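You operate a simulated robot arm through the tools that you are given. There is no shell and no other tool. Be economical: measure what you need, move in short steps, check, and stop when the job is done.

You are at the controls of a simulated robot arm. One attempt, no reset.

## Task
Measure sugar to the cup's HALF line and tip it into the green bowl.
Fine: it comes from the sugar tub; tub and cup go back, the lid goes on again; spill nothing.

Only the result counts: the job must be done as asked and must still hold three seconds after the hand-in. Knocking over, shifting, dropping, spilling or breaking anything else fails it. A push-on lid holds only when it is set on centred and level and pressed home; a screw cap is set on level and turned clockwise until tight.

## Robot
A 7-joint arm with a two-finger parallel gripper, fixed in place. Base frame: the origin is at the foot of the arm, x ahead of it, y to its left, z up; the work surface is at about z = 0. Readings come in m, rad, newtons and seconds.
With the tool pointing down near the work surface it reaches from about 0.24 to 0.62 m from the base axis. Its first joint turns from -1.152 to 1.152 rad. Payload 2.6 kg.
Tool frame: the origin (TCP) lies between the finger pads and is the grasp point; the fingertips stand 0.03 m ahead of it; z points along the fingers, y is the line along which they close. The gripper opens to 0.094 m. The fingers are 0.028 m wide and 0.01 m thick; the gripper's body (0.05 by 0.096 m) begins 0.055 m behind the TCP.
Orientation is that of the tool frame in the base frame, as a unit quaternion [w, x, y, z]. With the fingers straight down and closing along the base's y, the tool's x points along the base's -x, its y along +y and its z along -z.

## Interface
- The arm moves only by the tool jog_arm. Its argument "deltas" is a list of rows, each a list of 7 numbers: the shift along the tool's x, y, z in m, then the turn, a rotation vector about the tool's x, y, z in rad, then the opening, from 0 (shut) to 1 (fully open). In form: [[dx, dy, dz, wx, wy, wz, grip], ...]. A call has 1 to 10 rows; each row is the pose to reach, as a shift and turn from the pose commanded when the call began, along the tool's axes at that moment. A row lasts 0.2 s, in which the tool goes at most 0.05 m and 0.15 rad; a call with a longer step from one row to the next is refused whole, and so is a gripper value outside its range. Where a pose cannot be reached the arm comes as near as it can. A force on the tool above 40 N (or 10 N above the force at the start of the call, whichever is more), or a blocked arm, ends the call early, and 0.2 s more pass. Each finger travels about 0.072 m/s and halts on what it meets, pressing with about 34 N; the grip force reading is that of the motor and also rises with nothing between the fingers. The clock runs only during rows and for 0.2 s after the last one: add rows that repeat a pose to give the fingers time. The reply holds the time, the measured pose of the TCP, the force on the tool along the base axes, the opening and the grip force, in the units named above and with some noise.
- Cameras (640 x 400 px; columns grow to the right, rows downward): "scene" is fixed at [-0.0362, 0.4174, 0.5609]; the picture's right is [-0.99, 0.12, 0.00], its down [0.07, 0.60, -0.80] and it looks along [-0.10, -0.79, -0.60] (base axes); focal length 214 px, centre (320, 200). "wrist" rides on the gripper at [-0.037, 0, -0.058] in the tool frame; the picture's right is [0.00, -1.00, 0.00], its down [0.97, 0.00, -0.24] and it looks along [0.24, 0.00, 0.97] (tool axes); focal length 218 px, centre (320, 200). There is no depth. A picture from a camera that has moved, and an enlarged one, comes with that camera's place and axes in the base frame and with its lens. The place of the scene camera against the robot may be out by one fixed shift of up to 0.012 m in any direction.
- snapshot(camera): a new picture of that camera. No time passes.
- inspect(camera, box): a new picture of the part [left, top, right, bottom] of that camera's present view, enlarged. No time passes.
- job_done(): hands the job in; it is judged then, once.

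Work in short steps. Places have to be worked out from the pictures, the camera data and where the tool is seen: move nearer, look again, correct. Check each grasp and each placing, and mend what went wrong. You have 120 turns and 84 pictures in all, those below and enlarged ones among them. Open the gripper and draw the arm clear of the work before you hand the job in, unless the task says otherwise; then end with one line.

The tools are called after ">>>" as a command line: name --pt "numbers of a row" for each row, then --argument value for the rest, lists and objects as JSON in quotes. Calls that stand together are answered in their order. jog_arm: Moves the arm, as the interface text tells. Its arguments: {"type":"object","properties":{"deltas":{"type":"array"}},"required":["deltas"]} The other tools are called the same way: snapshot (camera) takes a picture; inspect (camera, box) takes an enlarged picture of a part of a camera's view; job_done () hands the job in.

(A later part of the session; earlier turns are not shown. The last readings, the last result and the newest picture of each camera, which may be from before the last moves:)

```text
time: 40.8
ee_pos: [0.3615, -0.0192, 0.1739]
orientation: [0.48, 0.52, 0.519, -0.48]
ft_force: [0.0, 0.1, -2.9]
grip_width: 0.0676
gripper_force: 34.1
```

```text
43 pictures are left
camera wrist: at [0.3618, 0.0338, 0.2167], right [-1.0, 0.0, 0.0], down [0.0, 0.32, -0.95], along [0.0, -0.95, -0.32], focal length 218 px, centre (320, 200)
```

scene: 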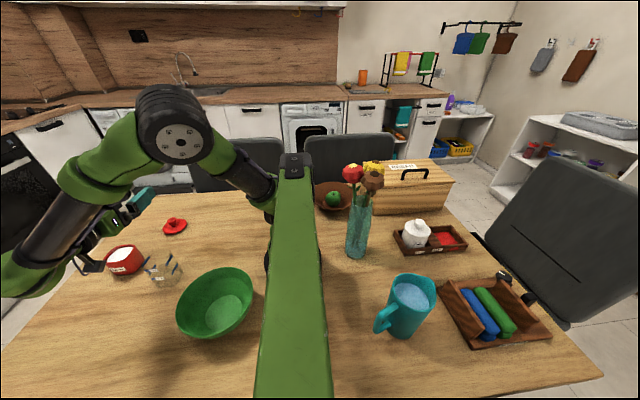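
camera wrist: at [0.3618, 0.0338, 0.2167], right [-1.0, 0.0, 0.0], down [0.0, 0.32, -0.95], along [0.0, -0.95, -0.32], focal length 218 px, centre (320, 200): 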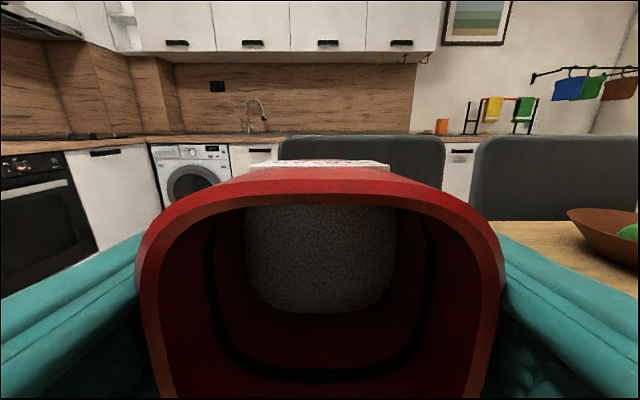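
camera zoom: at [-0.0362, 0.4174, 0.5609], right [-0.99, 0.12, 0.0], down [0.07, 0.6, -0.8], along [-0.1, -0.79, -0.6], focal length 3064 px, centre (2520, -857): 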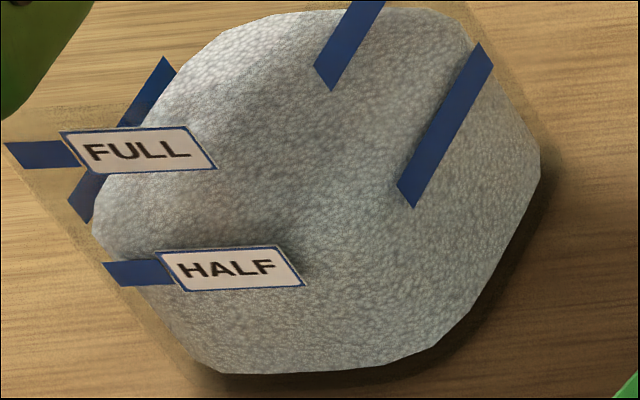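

The level now reaches the HALF lines, so I'll stop. I'll tilt the tub back upright over the cup.

>>> jog_arm --pt "0 0 0.002 0 0.15 0 0.6" --pt "0 0 0.005 0 0.3 0 0.6" --pt "0 0 0.008 0 0.45 0 0.6" --pt "0 0 0.01 0 0.6 0 0.6" --pt "0 0 0.012 0 0.75 0 0.6" --pt "-0.001 0 0.014 0 0.9 0 0.6" --pt "-0.001 0 0.014 0 1.05 0 0.6" --pt "-0.001 0 0.014 0 1.2 0 0.6" --pt "-0.001 0 0.014 0 1.35 0 0.6" --pt "-0.001 0 0.014 0 1.49 0 0.6"

>>> snapshot --camera "scene"

>>> inspect --camera "scene" --box '[130, 240, 194, 290]'

```text
time: 43.0
ee_pos: [0.3629, -0.0344, 0.1733]
orientation: [0.0, 0.707, 0.707, 0.001]
ft_force: [-0.7, 0.4, -2.3]
grip_width: 0.0677
gripper_force: 34.1
```

```text
42 pictures are left
```

scene: 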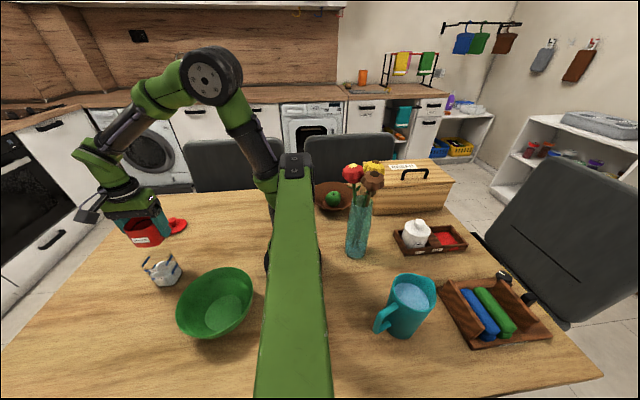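

```text
8.00 times, centred on (162, 265) of scene
camera zoom: at [-0.0362, 0.4174, 0.5609], right [-0.99, 0.12, 0.0], down [0.07, 0.6, -0.8], along [-0.1, -0.79, -0.6], focal length 1716 px, centre (1584, -320)
```

zoom: 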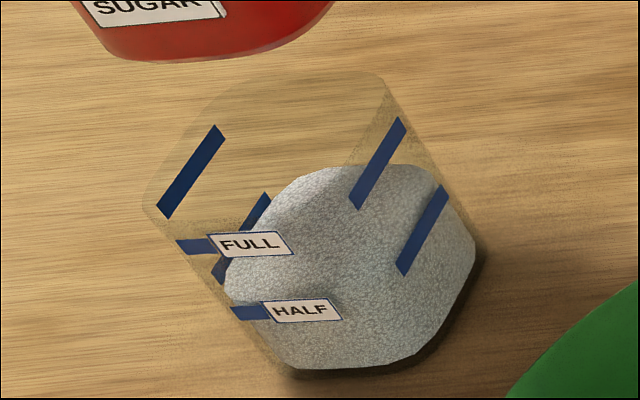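

No spill is visible. I'll return the tub to its spot, keeping it just above the table first.

>>> jog_arm --pt "0 0.03 0 0 0 0 0.6" --pt "-0.01 0.07 0 0 0 0 0.6" --pt "-0.02 0.11 0 0 0 0 0.6" --pt "-0.028 0.138 0.01 0 0 0 0.6" --pt "-0.028 0.138 0.05 0 0 0 0.6" --pt "-0.028 0.138 0.09 0 0 0 0.6" --pt "-0.028 0.138 0.12 0 0 0 0.6" --pt "-0.028 0.138 0.128 0 0 0 0.6" --pt "-0.028 0.138 0.128 0 0 0 0.6"

>>> inspect --camera "scene" --box '[50, 200, 210, 300]'

```text
time: 45.0
ee_pos: [0.5002, -0.0628, 0.0439]
orientation: [0.001, 0.708, 0.707, 0.001]
ft_force: [0.0, 0.1, -2.6]
grip_width: 0.0677
gripper_force: 34.4
```

```text
4.00 times, centred on (130, 250) of scene
camera zoom: at [-0.0362, 0.4174, 0.5609], right [-0.99, 0.12, 0.0], down [0.07, 0.6, -0.8], along [-0.1, -0.79, -0.6], focal length 858 px, centre (1080, 0)
```

zoom: 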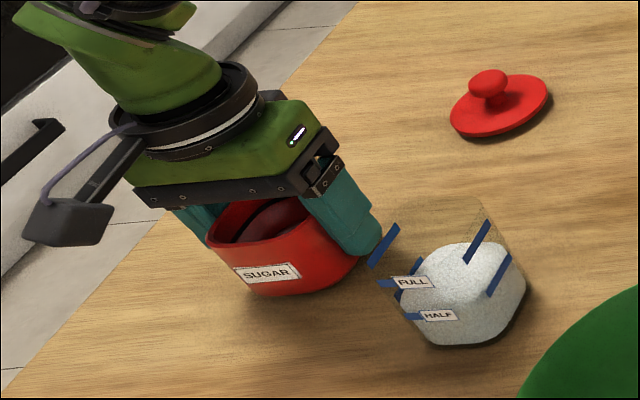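

It sits about 6 mm above its spot. I'll lower it to contact, then release and rise.

>>> jog_arm --pt "0 0 0.003 0 0 0 0.6" --pt "0 0 0.005 0 0 0 0.6" --pt "0 0 0.006 0 0 0 0.6" --pt "0 0 0.006 0 0 0 0.6"

>>> jog_arm --pt "0 0 0 0 0 0 0.8" --pt "0 0 0 0 0 0 0.95" --pt "0 0 0 0 0 0 0.95" --pt "0 0 -0.03 0 0 0 0.95" --pt "0 0 -0.07 0 0 0 0.95" --pt "0 0 -0.11 0 0 0 0.95" --pt "0 0 -0.15 0 0 0 0.95" --pt "0 0 -0.15 0 0 0 0.95"

>>> inspect --camera "scene" --box '[50, 200, 210, 300]'

>>> snapshot --camera "wrist"

```text
time: 46.0
ee_pos: [0.5007, -0.0628, 0.0384]
orientation: [-0.001, 0.708, 0.707, 0.0]
ft_force: [0.0, 0.2, -3.7]
grip_width: 0.0676
gripper_force: 34.0
```

```text
time: 47.8
ee_pos: [0.5001, -0.0605, 0.1902]
orientation: [0.0, 0.708, 0.706, 0.0]
ft_force: [-0.1, -0.2, -0.3]
grip_width: 0.0894
gripper_force: 0.1
```

```text
4.00 times, centred on (130, 250) of scene
camera zoom: at [-0.0362, 0.4174, 0.5609], right [-0.99, 0.12, 0.0], down [0.07, 0.6, -0.8], along [-0.1, -0.79, -0.6], focal length 858 px, centre (1080, 0)
```

zoom: 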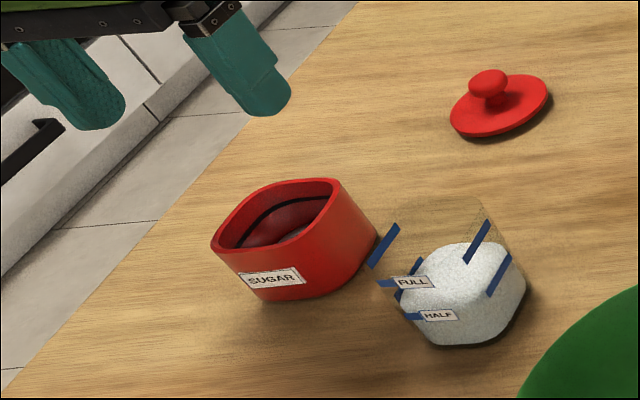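

```text
38 pictures are left
camera wrist: at [0.4998, -0.099, 0.2495], right [-1.0, 0.0, 0.0], down [0.0, 0.97, 0.24], along [0.0, 0.24, -0.97], focal length 218 px, centre (320, 200)
```

wrist: 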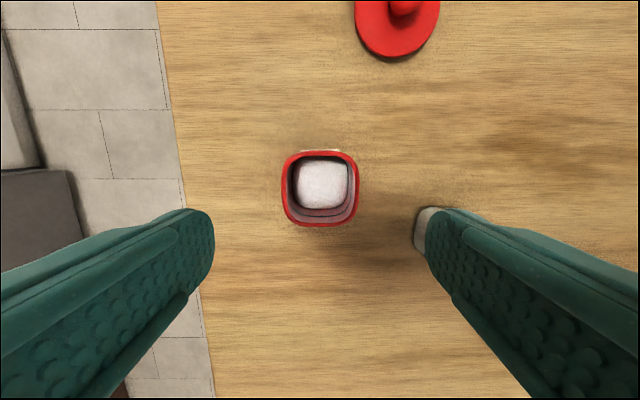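

The tub is back. Projecting the HALF marks puts the sugar at HALF within about 1 mm. Next is the lid, so I'll move above it.

>>> jog_arm --pt "-0.04 -0.015 0 0 0 0 0.9" --pt "-0.08 -0.03 0 0 0 0 0.8" --pt "-0.12 -0.05 0 0 0 0 0.7" --pt "-0.1595 -0.07 0.02 0 0 0 0.6" --pt "-0.1595 -0.07 0.05 0 0 0 0.6" --pt "-0.1595 -0.07 0.08 0 0 0 0.6" --pt "-0.1595 -0.07 0.08 0 0 0 0.6"

>>> snapshot --camera "wrist"

```text
time: 49.4
ee_pos: [0.429, -0.222, 0.1082]
orientation: [0.0, 0.708, 0.706, 0.001]
ft_force: [0.4, 0.3, -0.7]
grip_width: 0.0564
gripper_force: 0.0
```

```text
37 pictures are left
camera wrist: at [0.4287, -0.2605, 0.1672], right [-1.0, 0.0, 0.0], down [0.0, 0.97, 0.24], along [0.0, 0.24, -0.97], focal length 218 px, centre (320, 200)
```

wrist: 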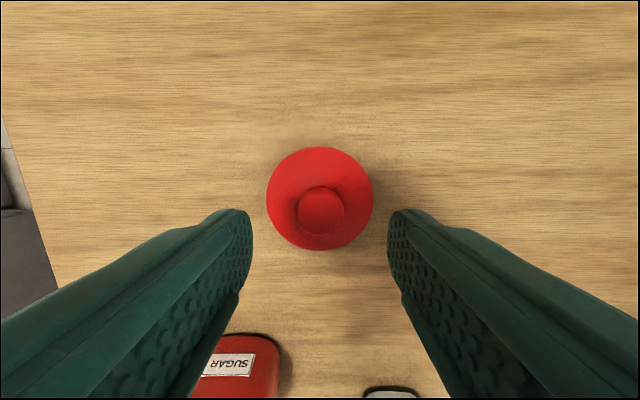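

The lid is centred about 2 mm to +y. I'll descend and grip the knob.

>>> jog_arm --pt "0.002 0 0.03 0 0 0 0.6" --pt "0.002 0 0.052 0 0 0 0.6" --pt "0.002 0 0.06 0 0 0 0.6" --pt "0.002 0 0.06 0 0 0 0.4" --pt "0.002 0 0.06 0 0 0 0.2" --pt "0.002 0 0.06 0 0 0 0.1" --pt "0.002 0 0.06 0 0 0 0.1"

>>> snapshot --camera "wrist"

```text
time: 51.0
ee_pos: [0.4298, -0.2204, 0.0475]
orientation: [0.0, 0.708, 0.706, 0.0]
ft_force: [0.2, 0.7, 0.9]
grip_width: 0.028
gripper_force: 33.7
```

```text
36 pictures are left
camera wrist: at [0.4289, -0.258, 0.1071], right [-1.0, 0.0, 0.0], down [0.0, 0.97, 0.24], along [0.0, 0.24, -0.97], focal length 218 px, centre (320, 200)
```

wrist: 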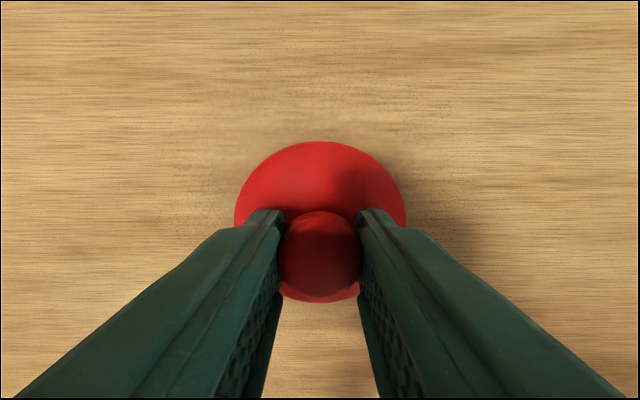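

Gripped (28 mm), seated in the fingers the same way as at removal. I'll carry the lid over the tub and hover.

>>> jog_arm --pt "0 0 -0.03 0 0 0 0.1" --pt "0 0 -0.07 0 0 0 0.1" --pt "0 0 -0.11 0 0 0 0.1" --pt "0.04 0.018 -0.11 0 0 0 0.1" --pt "0.08 0.036 -0.11 0 0 0 0.1" --pt "0.12 0.053 -0.11 0 0 0 0.1" --pt "0.16 0.07 -0.11 0 0 0 0.1" --pt "0.16 0.07 -0.085 0 0 0 0.1" --pt "0.16 0.07 -0.068 0 0 0 0.1" --pt "0.16 0.07 -0.068 0 0 0 0.1"

>>> snapshot --camera "wrist"

>>> inspect --camera "scene" --box '[80, 220, 170, 290]'

```text
time: 53.2
ee_pos: [0.4996, -0.0611, 0.1189]
orientation: [0.0, 0.708, 0.706, 0.0]
ft_force: [0.1, 0.0, 0.2]
grip_width: 0.0279
gripper_force: 34.2
```

```text
35 pictures are left
camera wrist: at [0.4999, -0.0985, 0.1776], right [-1.0, 0.0, 0.0], down [0.0, 0.97, 0.24], along [0.0, 0.24, -0.97], focal length 218 px, centre (320, 200)
```

wrist: 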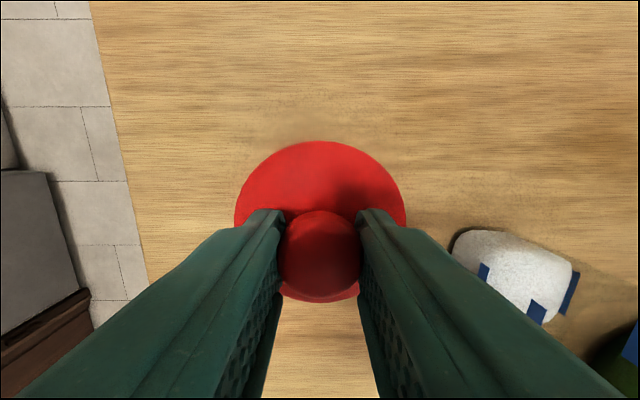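

```text
5.71 times, centred on (125, 255) of scene
camera zoom: at [-0.0362, 0.4174, 0.5609], right [-0.99, 0.12, 0.0], down [0.07, 0.6, -0.8], along [-0.1, -0.79, -0.6], focal length 1226 px, centre (1434, -114)
```

zoom: 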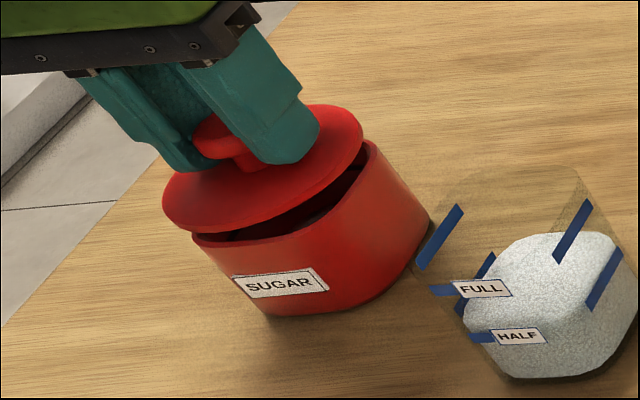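

It hovers centred. I'll lower until it touches.

>>> jog_arm --pt "0 0 0.006 0 0 0 0.1" --pt "0 0 0.01 0 0 0 0.1" --pt "0 0 0.013 0 0 0 0.1" --pt "0 0 0.015 0 0 0 0.1"

>>> inspect --camera "scene" --box '[80, 220, 170, 290]'

```text
time: 54.2
ee_pos: [0.5001, -0.0603, 0.1023]
orientation: [-0.001, 0.707, 0.707, 0.001]
ft_force: [0.5, 0.5, -0.7]
grip_width: 0.0276
gripper_force: 33.9
```

```text
5.71 times, centred on (125, 255) of scene
camera zoom: at [-0.0362, 0.4174, 0.5609], right [-0.99, 0.12, 0.0], down [0.07, 0.6, -0.8], along [-0.1, -0.79, -0.6], focal length 1226 px, centre (1434, -114)
```

zoom: 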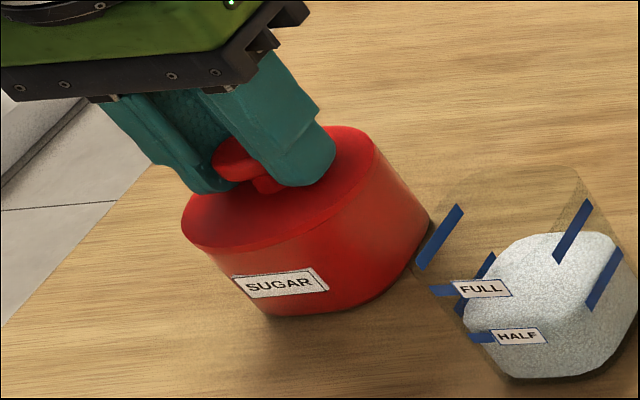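

Nearly seated and centred. I'll press down in small steps until there is solid force.

>>> jog_arm --pt "0 0 0.002 0 0 0 0.1" --pt "0 0 0.003 0 0 0 0.1" --pt "0 0 0.004 0 0 0 0.1" --pt "0 0 0.005 0 0 0 0.1" --pt "0 0 0.006 0 0 0 0.1"

```text
time: 55.0
ee_pos: [0.5013, -0.0596, 0.102]
orientation: [0.002, 0.708, 0.706, 0.003]
ft_force: [-2.5, 0.9, 3.2]
grip_width: 0.0282
gripper_force: 34.2
stopped in row 4: the force on the tool passed its limit (the readings are from after the stop); the commanded pose is now the measured one
```

The force limit (40 N) was reached while pressing. I'll check the seating.

>>> inspect --camera "scene" --box '[95, 235, 155, 280]'

```text
8.89 times, centred on (125, 258) of scene
camera zoom: at [-0.0362, 0.4174, 0.5609], right [-0.99, 0.12, 0.0], down [0.07, 0.6, -0.8], along [-0.1, -0.79, -0.6], focal length 1906 px, centre (2053, -311)
```

zoom: 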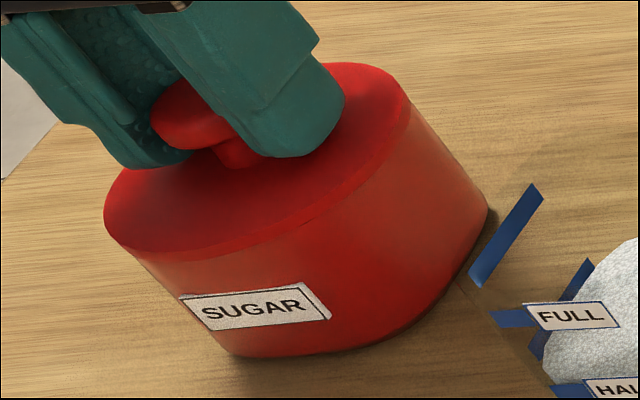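

It looks seated and level. One more firm press for certainty.

>>> jog_arm --pt "0 0 0.001 0 0 0 0.1" --pt "0 0 0.002 0 0 0 0.1" --pt "0 0 0.003 0 0 0 0.1" --pt "0 0 0.0035 0 0 0 0.1" --pt "0 0 0.0035 0 0 0 0.1"

```text
time: 56.0
ee_pos: [0.5022, -0.0602, 0.1024]
orientation: [0.003, 0.709, 0.705, 0.004]
ft_force: [-2.6, 0.8, 3.6]
grip_width: 0.0278
gripper_force: 33.9
stopped in row 4: the force on the tool passed its limit (the readings are from after the stop); the commanded pose is now the measured one
```

Pressed home twice at 40 N. I'll open, rise and look.

>>> jog_arm --pt "0 0 0 0 0 0 0.25" --pt "0 0 0 0 0 0 0.4" --pt "0 0 0 0 0 0 0.55" --pt "0 0 -0.01 0 0 0 0.55" --pt "0 0 -0.04 0 0 0 0.55" --pt "0 0 -0.08 0 0 0 0.6" --pt "0 0 -0.12 0 0 0 0.8" --pt "0 0 -0.12 0 0 0 0.9"

>>> inspect --camera "scene" --box '[95, 230, 195, 300]'

>>> snapshot --camera "wrist"

```text
time: 57.8
ee_pos: [0.5029, -0.0594, 0.2225]
orientation: [0.003, 0.709, 0.706, 0.004]
ft_force: [0.5, -0.1, 0.1]
grip_width: 0.0844
gripper_force: 0.1
```

```text
5.71 times, centred on (145, 265) of scene
camera zoom: at [-0.0362, 0.4174, 0.5609], right [-0.99, 0.12, 0.0], down [0.07, 0.6, -0.8], along [-0.1, -0.79, -0.6], focal length 1226 px, centre (1320, -171)
```

zoom: 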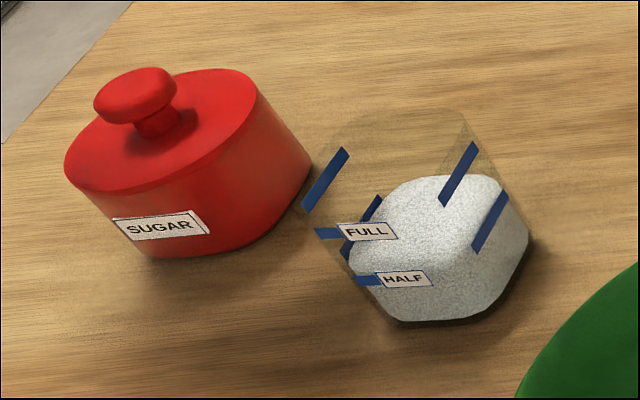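

```text
30 pictures are left
camera wrist: at [0.5012, -0.0983, 0.282], right [-1.0, 0.01, -0.01], down [0.0, 0.97, 0.24], along [0.01, 0.24, -0.97], focal length 218 px, centre (320, 200)
```

wrist: 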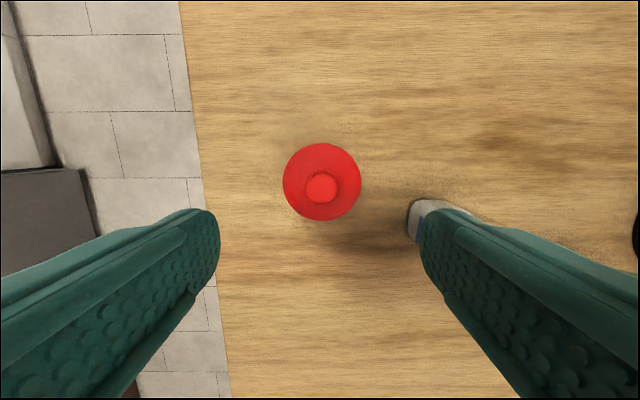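

The lid is seated and centred. Comparing label pixels, I see the cup moved about 11 mm toward -y during the rehearsal, from y≈0.0085 to ≈-0.003. I'll put it back on the original spot later. Now I'll move above it and correct the small tilt.

>>> jog_arm --pt "0.015 -0.035 0 0.01 -0.001 -0.004 0.9" --pt "0.03 -0.07 0 0.01 -0.001 -0.004 1" --pt "0.045 -0.105 0 0.01 -0.001 -0.004 1" --pt "0.057 -0.141 0 0.01 -0.001 -0.004 1" --pt "0.057 -0.141 0 0.01 -0.001 -0.004 1"

>>> snapshot --camera "wrist"

```text
time: 59.0
ee_pos: [0.3586, -0.0031, 0.2216]
orientation: [0.0, 0.708, 0.707, 0.0]
ft_force: [1.1, 0.7, 0.5]
grip_width: 0.0939
gripper_force: 0.0
```

```text
29 pictures are left
camera wrist: at [0.3587, -0.0421, 0.2815], right [-1.0, 0.0, 0.0], down [0.0, 0.97, 0.24], along [0.0, 0.24, -0.97], focal length 218 px, centre (320, 200)
```

wrist: 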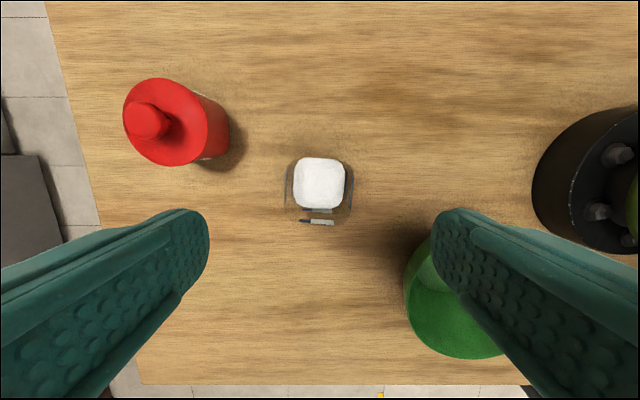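

The cup is at about (0.360,-0.003). I'll zoom to see its rotation and the level.

>>> inspect --camera "wrist" --box '[270, 145, 370, 235]'

```text
4.44 times, centred on (320, 190) of wrist
camera zoom: at [0.3587, -0.0421, 0.2815], right [-1.0, 0.0, 0.0], down [0.0, 0.97, 0.24], along [0.0, 0.24, -0.97], focal length 970 px, centre (320, 244)
```

zoom: 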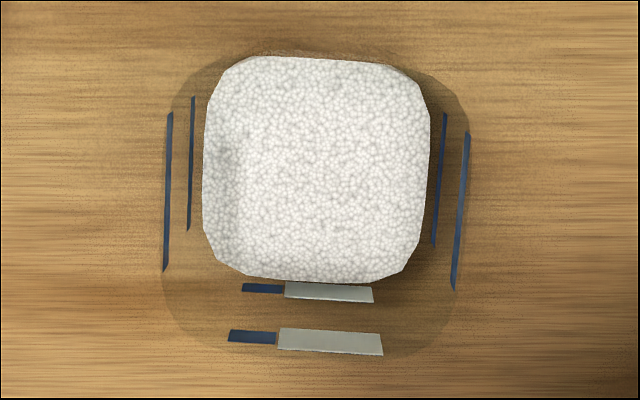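

The cup is rotated by about 4°, so I'll match that yaw (+0.07) and straighten it on return. Descending to z 0.07 and gripping.

>>> jog_arm --pt "0 0.001 0.04 0 0 0.07 1" --pt "0 0.001 0.08 0 0 0.07 1" --pt "0 0.001 0.12 0 0 0.07 1" --pt "0 0.001 0.145 0 0 0.07 1" --pt "0 0.001 0.151 0 0 0.07 0.9" --pt "0 0.001 0.151 0 0 0.07 0.75" --pt "0 0.001 0.151 0 0 0.07 0.6" --pt "0 0.001 0.151 0 0 0.07 0.55" --pt "0 0.001 0.151 0 0 0.07 0.5" --pt "0 0.001 0.151 0 0 0.07 0.5"

>>> snapshot --camera "wrist"

>>> inspect --camera "scene" --box '[100, 210, 220, 300]'

```text
time: 61.1
ee_pos: [0.3611, -0.0014, 0.0688]
orientation: [0.0, 0.732, 0.681, 0.0]
ft_force: [0.2, 1.6, 0.0]
grip_width: 0.0639
gripper_force: 34.1
```

```text
27 pictures are left
camera wrist: at [0.358, -0.0409, 0.1274], right [-1.0, 0.07, 0.0], down [0.07, 0.97, 0.24], along [0.02, 0.24, -0.97], focal length 218 px, centre (320, 200)
```

wrist: 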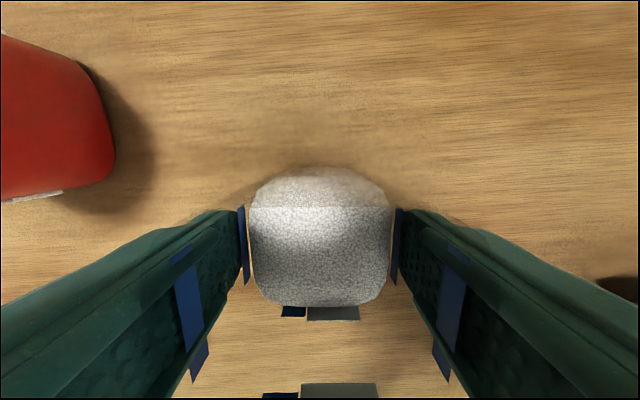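

```text
4.44 times, centred on (160, 255) of scene
camera zoom: at [-0.0362, 0.4174, 0.5609], right [-0.99, 0.12, 0.0], down [0.07, 0.6, -0.8], along [-0.1, -0.79, -0.6], focal length 953 px, centre (1031, -44)
```

zoom: 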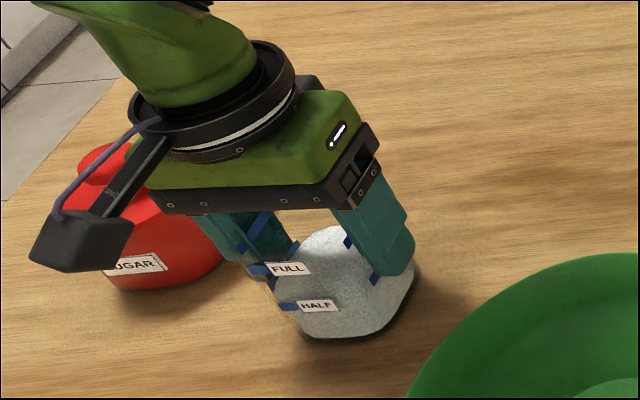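

Gripped at 64 mm. Before lifting the full cup I want to rehearse the bowl pour pose empty, so I'll release and rise first.

>>> jog_arm --pt "0 0 0 0 0 0 0.8" --pt "0 0 0 0 0 0 1" --pt "0 0 0 0 0 0 1" --pt "0 0 -0.04 0 0 0 1" --pt "0 0 -0.08 0 0 0 1" --pt "0 0 -0.12 0 0 0 1" --pt "0 0 -0.16 0 0 0 1" --pt "0 0 -0.2 0 0 0 1" --pt "0.02 -0.03 -0.22 0 0 0 1"

>>> jog_arm --pt "0.02 -0.03 0 0 0 0 1" --pt "0.04 -0.06 0 0 0 0 1" --pt "0.055 -0.09 0 0 0 0 1" --pt "0.07 -0.12 0 0 0 0 1" --pt "0.08 -0.15 0 0 0 0 1" --pt "0.08 -0.15 0 0 0 0 1"

>>> snapshot --camera "scene"

```text
time: 63.1
ee_pos: [0.3322, 0.0197, 0.2909]
orientation: [0.0, 0.732, 0.682, 0.0]
ft_force: [0.1, -0.6, -0.1]
grip_width: 0.094
gripper_force: 0.1
```

```text
time: 64.5
ee_pos: [0.1869, 0.1108, 0.2893]
orientation: [0.0, 0.732, 0.681, 0.0]
ft_force: [-0.3, 0.4, -0.5]
grip_width: 0.0937
gripper_force: 0.1
```

```text
25 pictures are left
```

scene: 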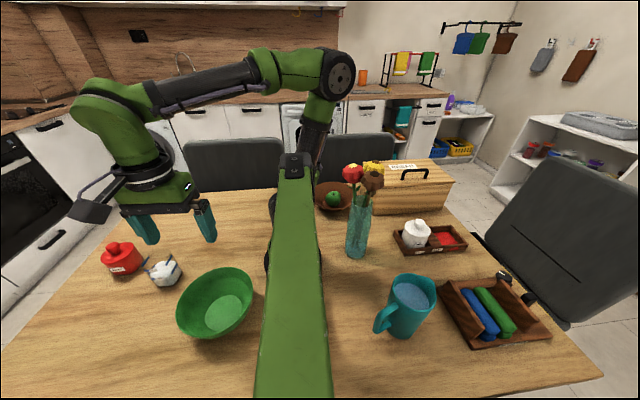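

The upright pose over the bowl is reachable. I'll now rehearse the tilt there.

>>> jog_arm --pt "0 0 0 0 -0.14 0 1" --pt "0 0 0 0 -0.28 0 1" --pt "0 0 0 0 -0.42 0 1" --pt "0 0 0 0 -0.56 0 1" --pt "0 0 0 0 -0.7 0 1" --pt "0 0 0 0 -0.84 0 1" --pt "0 0 0 0 -0.98 0 1" --pt "0 0 0 0 -1.12 0 1" --pt "0 0 0 0 -1.26 0 1" --pt "0 0 0 0 -1.4 0 1"

>>> snapshot --camera "scene"

```text
time: 66.8
ee_pos: [0.1943, 0.1006, 0.2752]
orientation: [0.44, 0.559, 0.521, -0.472]
ft_force: [0.9, -0.2, 0.5]
grip_width: 0.0941
gripper_force: 0.1
out of reach, approached as far as the arm can: row 10
```

```text
24 pictures are left
```

scene: 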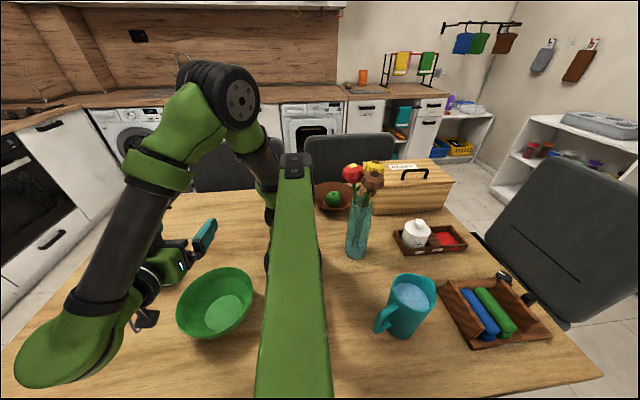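

That is at the edge of reach. I'll untilt, yaw another 0.45 rad so the wrist sits farther from the joint-1 limit, and rehearse again.

>>> jog_arm --pt "0 0 0 0 0.14 0 1" --pt "0 0 0 0 0.28 0 1" --pt "0 0 0 0 0.42 0 1" --pt "0 0 0 0 0.56 0 1" --pt "0 0 0 0 0.7 0 1" --pt "0 0 0 0 0.84 0 1" --pt "0 0 0 0 0.98 0 1" --pt "0 0 0 0 1.12 0 1" --pt "0 0 0 0 1.26 0 1" --pt "0 0 0 0 1.4 0 1"

>>> jog_arm --pt "0 0 0 0 0 0.12 1" --pt "0 0 0 0 0 0.24 1" --pt "0 0 0 0 0 0.36 1" --pt "0 0 0 0 0 0.45 1" --pt "0 0 0 0 0 0.45 1"

>>> jog_arm --pt "0 0 0 0 -0.14 0 1" --pt "0 0 0 0 -0.28 0 1" --pt "0 0 0 0 -0.42 0 1" --pt "0 0 0 0 -0.56 0 1" --pt "0 0 0 0 -0.7 0 1" --pt "0 0 0 0 -0.84 0 1" --pt "0 0 0 0 -0.98 0 1" --pt "0 0 0 0 -1.12 0 1" --pt "0 0 0 0 -1.26 0 1" --pt "0 0 0 0 -1.4 0 1"

```text
time: 69.0
ee_pos: [0.1936, 0.1003, 0.275]
orientation: [-0.001, 0.732, 0.681, 0.002]
ft_force: [-0.2, 0.6, -0.3]
grip_width: 0.0941
gripper_force: 0.0
```

```text
time: 70.2
ee_pos: [0.1937, 0.1012, 0.2753]
orientation: [0.0, 0.866, 0.501, -0.001]
ft_force: [-0.2, 0.4, 0.4]
grip_width: 0.0939
gripper_force: 0.2
```

```text
time: 72.3
ee_pos: [0.1967, 0.084, 0.2488]
orientation: [0.324, 0.661, 0.384, -0.557]
ft_force: [0.1, 0.6, -0.2]
grip_width: 0.0937
gripper_force: 0.1
out of reach, approached as far as the arm can: row 9, 10
```

More yaw made it worse and the arm sagged lower, which suggests a lower height is easier. I'll untilt, take back 0.35 of yaw, lower to z≈0.20 and retry.

>>> jog_arm --pt "0 0 0 0 0.14 0 1" --pt "0 0 0 0 0.28 0 1" --pt "0 0 0 0 0.42 0 1" --pt "0 0 0 0 0.56 0 1" --pt "0 0 0 0 0.7 0 1" --pt "0 0 0 0 0.84 0 1" --pt "0 0 0 0 0.98 0 1" --pt "0 0 0 0 1.12 0 1" --pt "0 0 0 0 1.26 0 1" --pt "0 0 0 0 1.4 0 1"

>>> jog_arm --pt "0 0 0.02 0 0 -0.12 1" --pt "0 0 0.04 0 0 -0.24 1" --pt "0 0 0.05 0 0 -0.35 1" --pt "0 0 0.05 0 0 -0.35 1"

>>> jog_arm --pt "0 0 0 0 -0.14 0 1" --pt "0 0 0 0 -0.28 0 1" --pt "0 0 0 0 -0.42 0 1" --pt "0 0 0 0 -0.56 0 1" --pt "0 0 0 0 -0.7 0 1" --pt "0 0 0 0 -0.84 0 1" --pt "0 0 0 0 -0.98 0 1" --pt "0 0 0 0 -1.12 0 1" --pt "0 0 0 0 -1.26 0 1" --pt "0 0 0 0 -1.4 0 1"

>>> snapshot --camera "scene"

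```text
time: 74.5
ee_pos: [0.1959, 0.0841, 0.2506]
orientation: [0.0, 0.865, 0.501, 0.001]
ft_force: [-0.4, -0.2, 0.3]
grip_width: 0.094
gripper_force: 0.0
```

```text
time: 75.5
ee_pos: [0.1956, 0.0856, 0.2]
orientation: [0.001, 0.765, 0.645, 0.0]
ft_force: [0.7, -0.3, 1.0]
grip_width: 0.0941
gripper_force: 0.0
```

```text
time: 77.8
ee_pos: [0.1951, 0.0844, 0.1998]
orientation: [0.416, 0.585, 0.492, -0.493]
ft_force: [0.1, 0.6, -1.2]
grip_width: 0.094
gripper_force: 0.0
```

```text
23 pictures are left
```

scene: 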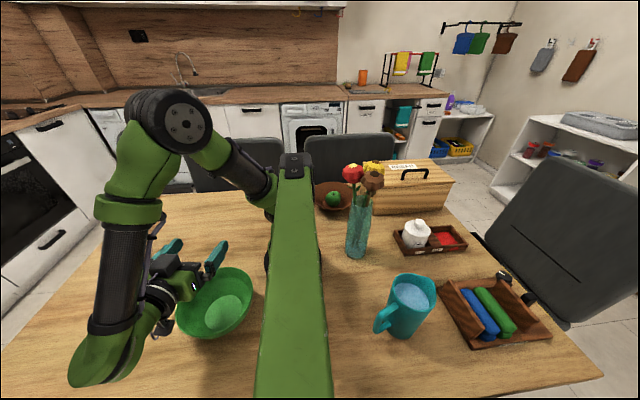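

θ=1.4 is reachable here at (0.195,0.085,0.20). I'll go further to θ≈1.9 carefully.

>>> jog_arm --pt "0 0 0 0 -0.12 0 1" --pt "0 0 0 0 -0.24 0 1" --pt "0 0 0 0 -0.36 0 1" --pt "0 0 0 0 -0.48 0 1" --pt "0 0 0 0 -0.48 0 1"

>>> snapshot --camera "scene"

>>> snapshot --camera "wrist"

```text
time: 79.0
ee_pos: [0.1963, 0.0841, 0.2]
orientation: [-0.52, -0.451, -0.379, 0.619]
ft_force: [-0.2, 0.2, 0.7]
grip_width: 0.0941
gripper_force: 0.1
```

```text
22 pictures are left
```

scene: 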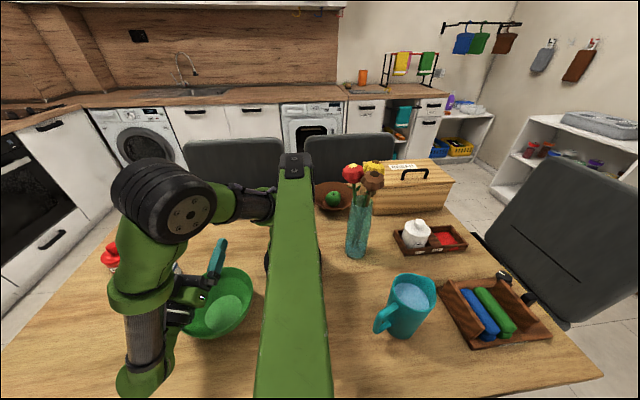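

```text
21 pictures are left
camera wrist: at [0.2072, 0.1486, 0.2189], right [-0.99, 0.17, 0.0], down [-0.01, -0.07, -1.0], along [-0.17, -0.98, 0.07], focal length 218 px, centre (320, 200)
```

wrist: 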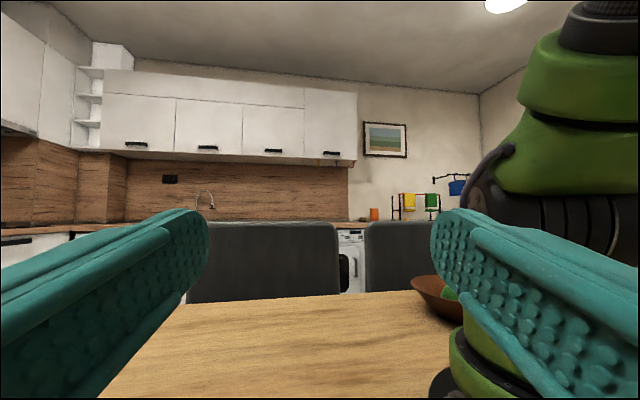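

θ≈1.88 is reachable there with clear margins. I'll untilt and go back above the cup.

>>> jog_arm --pt "0 0 0 0 0.14 0 1" --pt "0 0 0 0 0.28 0 1" --pt "0 0 0 0 0.42 0 1" --pt "0 0 0 0 0.56 0 1" --pt "0 0 0 0 0.7 0 1" --pt "0 0 0 0 0.84 0 1" --pt "0 0 0 0 0.98 0 1" --pt "0 0 0 0 1.12 0 1" --pt "0 0 0 0 1.26 0 1" --pt "0 0 0 0 1.4 0 1"

>>> jog_arm --pt "0 0 0 0 0.14 0 1" --pt "0 0 0 0 0.28 0 1" --pt "0 0 0 0 0.42 0 1" --pt "0 0 0 0 0.48 0 1" --pt "0 0 0 0 0.48 0 1"

>>> inspect --camera "scene" --box '[95, 230, 195, 300]'

```text
time: 81.2
ee_pos: [0.1955, 0.0832, 0.1994]
orientation: [0.153, 0.742, 0.627, -0.181]
ft_force: [-0.3, -0.1, 0.3]
grip_width: 0.0937
gripper_force: 0.0
```

```text
time: 82.3
ee_pos: [0.1965, 0.0832, 0.2]
orientation: [-0.002, 0.764, 0.645, 0.001]
ft_force: [0.0, 0.4, -0.2]
grip_width: 0.0939
gripper_force: 0.0
```

```text
5.71 times, centred on (145, 265) of scene
camera zoom: at [-0.0362, 0.4174, 0.5609], right [-0.99, 0.12, 0.0], down [0.07, 0.6, -0.8], along [-0.1, -0.79, -0.6], focal length 1226 px, centre (1320, -171)
```

zoom: 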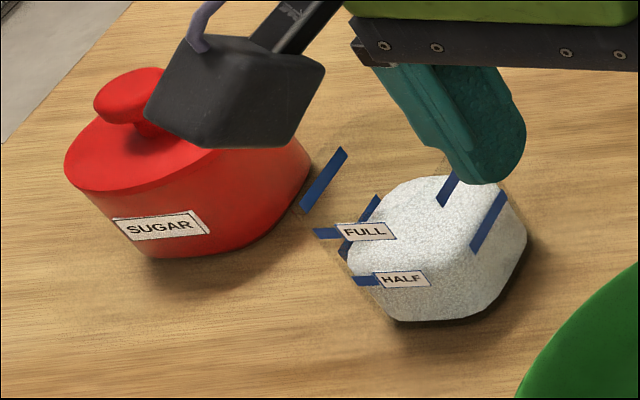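

The cup is undisturbed. Returning above it.

>>> jog_arm --pt "-0.012 0.04 -0.01 0 0 -0.05 1" --pt "-0.024 0.08 -0.01 0 0 -0.1 1" --pt "-0.036 0.12 -0.01 0 0 -0.1 1" --pt "-0.05 0.155 -0.01 0 0 -0.1 1" --pt "-0.0573 0.1765 -0.01 0 0 -0.1 1" --pt "-0.0573 0.1765 -0.01 0 0 -0.1 1"

>>> inspect --camera "wrist" --box '[240, 125, 400, 245]'

```text
time: 83.8
ee_pos: [0.3602, -0.002, 0.2114]
orientation: [0.0, 0.732, 0.681, -0.001]
ft_force: [0.0, 0.2, -0.3]
grip_width: 0.0939
gripper_force: 0.1
```

```text
3.33 times, centred on (320, 185) of wrist
camera zoom: at [0.3569, -0.04, 0.2697], right [-1.0, 0.07, 0.0], down [0.07, 0.97, 0.24], along [0.02, 0.24, -0.97], focal length 728 px, centre (320, 250)
```

zoom: 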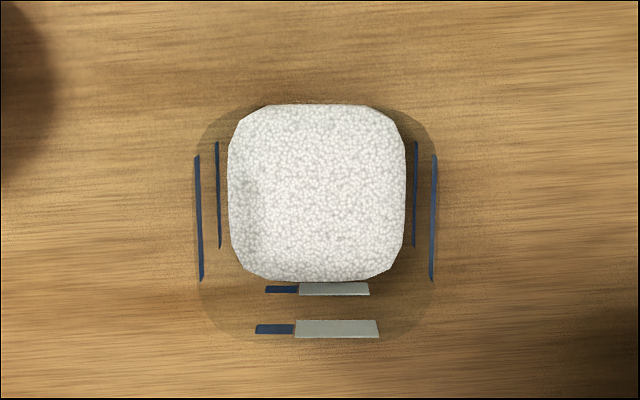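

The cup is aligned with the tool, and the surface centre agrees with HALF within about 1–2 mm. I'll grip it.

>>> jog_arm --pt "0 0 0.04 0 0 0 1" --pt "0 0 0.08 0 0 0 1" --pt "0 0 0.12 0 0 0 1" --pt "0 0 0.142 0 0 0 1" --pt "0 0 0.142 0 0 0 0.85" --pt "0 0 0.142 0 0 0 0.7" --pt "0 0 0.142 0 0 0 0.6" --pt "0 0 0.142 0 0 0 0.55" --pt "0 0 0.142 0 0 0 0.5" --pt "0 0 0.142 0 0 0 0.5"

>>> jog_arm --pt "0 0 -0.01 0 0 0 0.5" --pt "0 0 -0.04 0 0 0 0.5" --pt "0 0 -0.08 0 0 0 0.5" --pt "0 0 -0.12 0 0 0 0.5" --pt "0 0 -0.132 0 0 0 0.5" --pt "0 0 -0.132 0 0 0 0.5"

>>> inspect --camera "scene" --box '[80, 190, 240, 310]'

```text
time: 86.0
ee_pos: [0.3606, -0.0023, 0.0665]
orientation: [0.0, 0.732, 0.681, 0.0]
ft_force: [-0.3, -0.6, 0.4]
grip_width: 0.064
gripper_force: 33.6
```

```text
time: 87.3
ee_pos: [0.361, -0.0032, 0.201]
orientation: [0.001, 0.731, 0.682, 0.0]
ft_force: [0.1, -0.3, -1.6]
grip_width: 0.0638
gripper_force: 34.4
```

```text
3.33 times, centred on (160, 250) of scene
camera zoom: at [-0.0362, 0.4174, 0.5609], right [-0.99, 0.12, 0.0], down [0.07, 0.6, -0.8], along [-0.1, -0.79, -0.6], focal length 715 px, centre (853, 33)
```

zoom: 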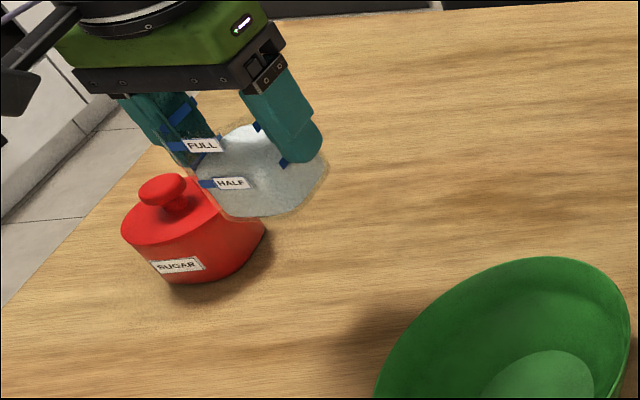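

The cup is up and steady. I'll carry it level over the bowl to the rehearsed pose.

>>> jog_arm --pt "0.012 -0.03 0 0 0 0.02 0.5" --pt "0.025 -0.06 0 0 0 0.04 0.5" --pt "0.038 -0.09 0 0 0 0.06 0.5" --pt "0.05 -0.12 0 0 0 0.08 0.5" --pt "0.064 -0.148 0 0 0 0.1 0.5" --pt "0.0752 -0.1707 0 0 0 0.1 0.5" --pt "0.0752 -0.1707 0 0 0 0.1 0.5"

>>> snapshot --camera "wrist"

>>> snapshot --camera "scene"

```text
time: 89.0
ee_pos: [0.1933, 0.0837, 0.2006]
orientation: [0.0, 0.765, 0.644, 0.0]
ft_force: [-0.3, 0.3, -1.4]
grip_width: 0.0636
gripper_force: 33.9
```

```text
17 pictures are left
camera wrist: at [0.1872, 0.0477, 0.2597], right [-0.99, 0.17, 0.0], down [0.17, 0.96, 0.24], along [0.04, 0.24, -0.97], focal length 218 px, centre (320, 200)
```

wrist: 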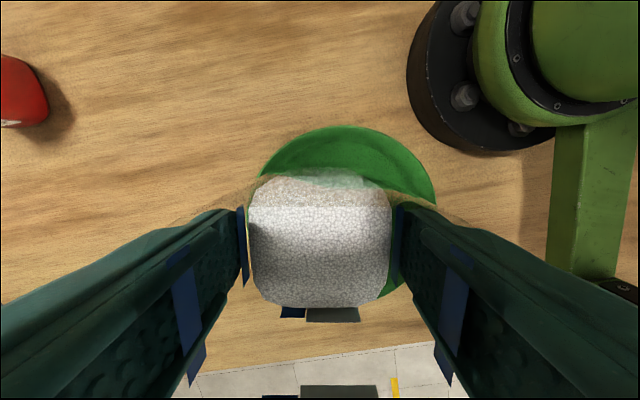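

```text
16 pictures are left
```

scene: 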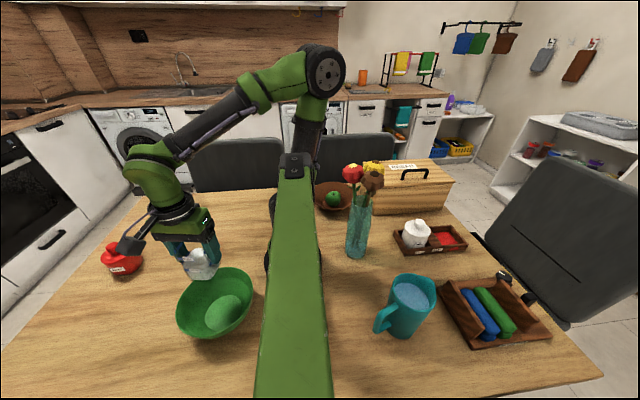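

The cup is over the bowl; bowl centre ≈(0.174,0.118) and the lip will land inside it. I'll start tilting to 1.1 rad.

>>> jog_arm --pt "0 0 0 0 -0.13 0 0.5" --pt "0 0 0 0 -0.26 0 0.5" --pt "0 0 0 0 -0.39 0 0.5" --pt "0 0 0 0 -0.52 0 0.5" --pt "0 0 0 0 -0.65 0 0.5" --pt "0 0 0 0 -0.78 0 0.5" --pt "0 0 0 0 -0.9 0 0.5" --pt "0 0 0 0 -1.0 0 0.5" --pt "0 0 0 0 -1.1 0 0.5"

>>> inspect --camera "scene" --box '[120, 210, 280, 350]'

```text
time: 91.0
ee_pos: [0.1949, 0.0847, 0.2001]
orientation: [0.337, 0.653, 0.548, -0.4]
ft_force: [-0.1, -0.4, -1.5]
grip_width: 0.064
gripper_force: 34.0
```

```text
2.86 times, centred on (200, 280) of scene
camera zoom: at [-0.0362, 0.4174, 0.5609], right [-0.99, 0.12, 0.0], down [0.07, 0.6, -0.8], along [-0.1, -0.79, -0.6], focal length 613 px, centre (663, -29)
```

zoom: 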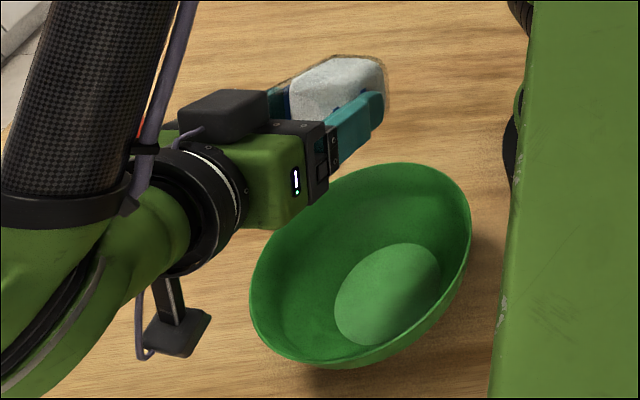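

Nothing has flowed yet. Continuing to tilt.

>>> jog_arm --pt "0 0 0 0 -0.08 0 0.5" --pt "0 0 0 0 -0.16 0 0.5" --pt "0 0 0 0 -0.24 0 0.5" --pt "0 0 0 0 -0.32 0 0.5" --pt "0 0 0 0 -0.4 0 0.5" --pt "0 0 0 0 -0.4 0 0.5"

>>> inspect --camera "scene" --box '[120, 210, 280, 350]'

```text
time: 92.3
ee_pos: [0.1948, 0.084, 0.2007]
orientation: [0.439, 0.56, 0.471, -0.522]
ft_force: [0.9, 0.0, -1.2]
grip_width: 0.0641
gripper_force: 33.9
```

```text
2.86 times, centred on (200, 280) of scene
camera zoom: at [-0.0362, 0.4174, 0.5609], right [-0.99, 0.12, 0.0], down [0.07, 0.6, -0.8], along [-0.1, -0.79, -0.6], focal length 613 px, centre (663, -29)
```

zoom: 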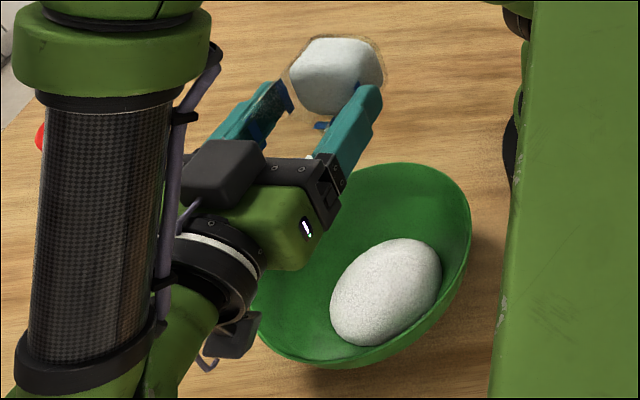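

Sugar is landing in the bowl. I'll tilt on to about 1.95 and hold.

>>> jog_arm --pt "0 0 0 0 -0.1 0 0.5" --pt "0 0 0 0 -0.2 0 0.5" --pt "0 0 0 0 -0.3 0 0.5" --pt "0 0 0 0 -0.4 0 0.5" --pt "0 0 0 0 -0.48 0 0.5" --pt "0 0 0 0 -0.48 0 0.5" --pt "0 0 0 0 -0.48 0 0.5"

>>> inspect --camera "scene" --box '[120, 210, 280, 350]'

>>> inspect --camera "wrist" --box '[160, 150, 480, 400]'

```text
time: 94.0
ee_pos: [0.1964, 0.0757, 0.1935]
orientation: [-0.539, -0.419, -0.354, 0.639]
ft_force: [-0.3, -0.2, 0.0]
grip_width: 0.0636
gripper_force: 34.0
out of reach, approached as far as the arm can: row 5, 6, 7
```

```text
2.86 times, centred on (200, 280) of scene
camera zoom: at [-0.0362, 0.4174, 0.5609], right [-0.99, 0.12, 0.0], down [0.07, 0.6, -0.8], along [-0.1, -0.79, -0.6], focal length 613 px, centre (663, -29)
```

zoom: 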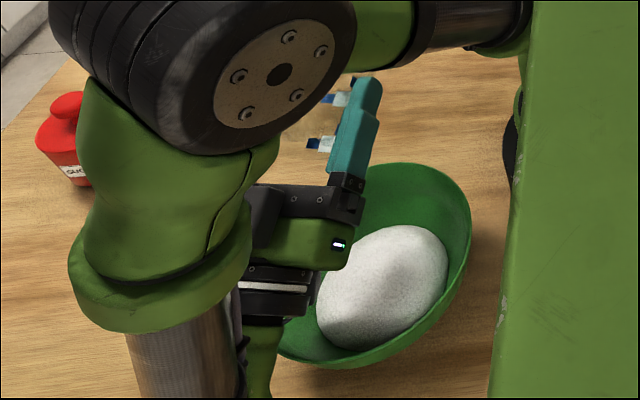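

```text
1.60 times, centred on (320, 275) of wrist
camera zoom: at [0.2082, 0.1415, 0.206], right [-0.99, 0.17, 0.0], down [-0.03, -0.16, -0.99], along [-0.17, -0.97, 0.17], focal length 349 px, centre (320, 80)
```

zoom: 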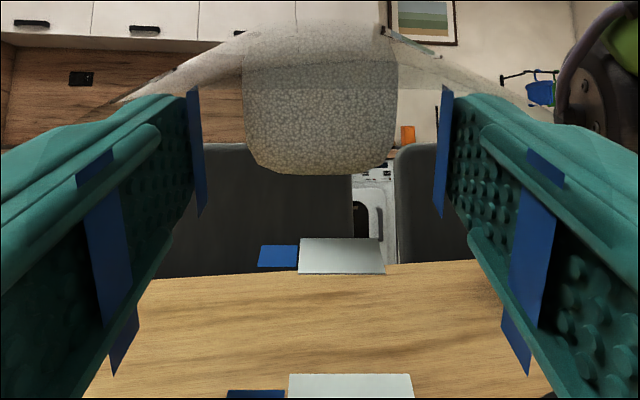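

Most of the sugar is out; a little seems to remain in the bottom and the tilt hit a reach limit at about 1.93. I'll try a slight yaw change while adding tilt.

>>> jog_arm --pt "0 0 0 -0.07 0 0.026 0.5" --pt "0 0 0 -0.141 0 0.052 0.5" --pt "0 0 0 -0.141 -0.08 0.052 0.5" --pt "0 0 0 -0.141 -0.16 0.052 0.5" --pt "0 0 0 -0.141 -0.16 0.052 0.5"

>>> inspect --camera "wrist" --box '[160, 150, 480, 400]'

```text
time: 95.2
ee_pos: [0.1991, 0.0667, 0.1895]
orientation: [-0.609, -0.339, -0.343, 0.63]
ft_force: [0.9, 0.3, 0.0]
grip_width: 0.0633
gripper_force: 33.8
out of reach, approached as far as the arm can: row 3, 4, 5
```

```text
1.60 times, centred on (320, 275) of wrist
camera zoom: at [0.2004, 0.1332, 0.1903], right [-1.0, 0.02, 0.02], down [-0.02, -0.32, -0.95], along [-0.01, -0.95, 0.32], focal length 349 px, centre (320, 80)
```

zoom: 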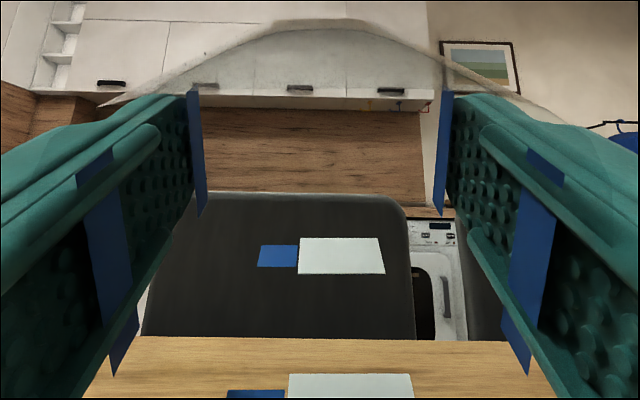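

The cup is now empty. I'll check the bowl and table, then untilt.

>>> inspect --camera "scene" --box '[120, 210, 280, 350]'

>>> jog_arm --pt "0 0 0 0 0.14 0 0.5" --pt "0 0 0 0 0.28 0 0.5" --pt "0 0 0 0 0.42 0 0.5" --pt "0 0 0 0 0.56 0 0.5" --pt "0 0 0 0 0.7 0 0.5" --pt "0 0 0 0 0.84 0 0.5" --pt "0 0 0 0 0.98 0 0.5" --pt "0 0 0 0 1.12 0 0.5" --pt "0 0 0 0 1.26 0 0.5" --pt "0 0 0 0 1.4 0 0.5"

```text
2.86 times, centred on (200, 280) of scene
camera zoom: at [-0.0362, 0.4174, 0.561], right [-0.99, 0.12, 0.0], down [0.07, 0.6, -0.8], along [-0.1, -0.79, -0.6], focal length 613 px, centre (663, -29)
```

zoom: 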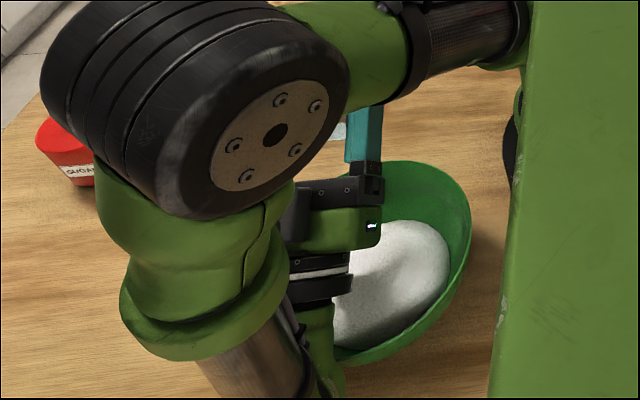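

```text
time: 97.3
ee_pos: [0.1988, 0.0654, 0.1891]
orientation: [0.245, 0.664, 0.655, -0.264]
ft_force: [0.2, -0.6, 0.1]
grip_width: 0.0634
gripper_force: 33.8
```

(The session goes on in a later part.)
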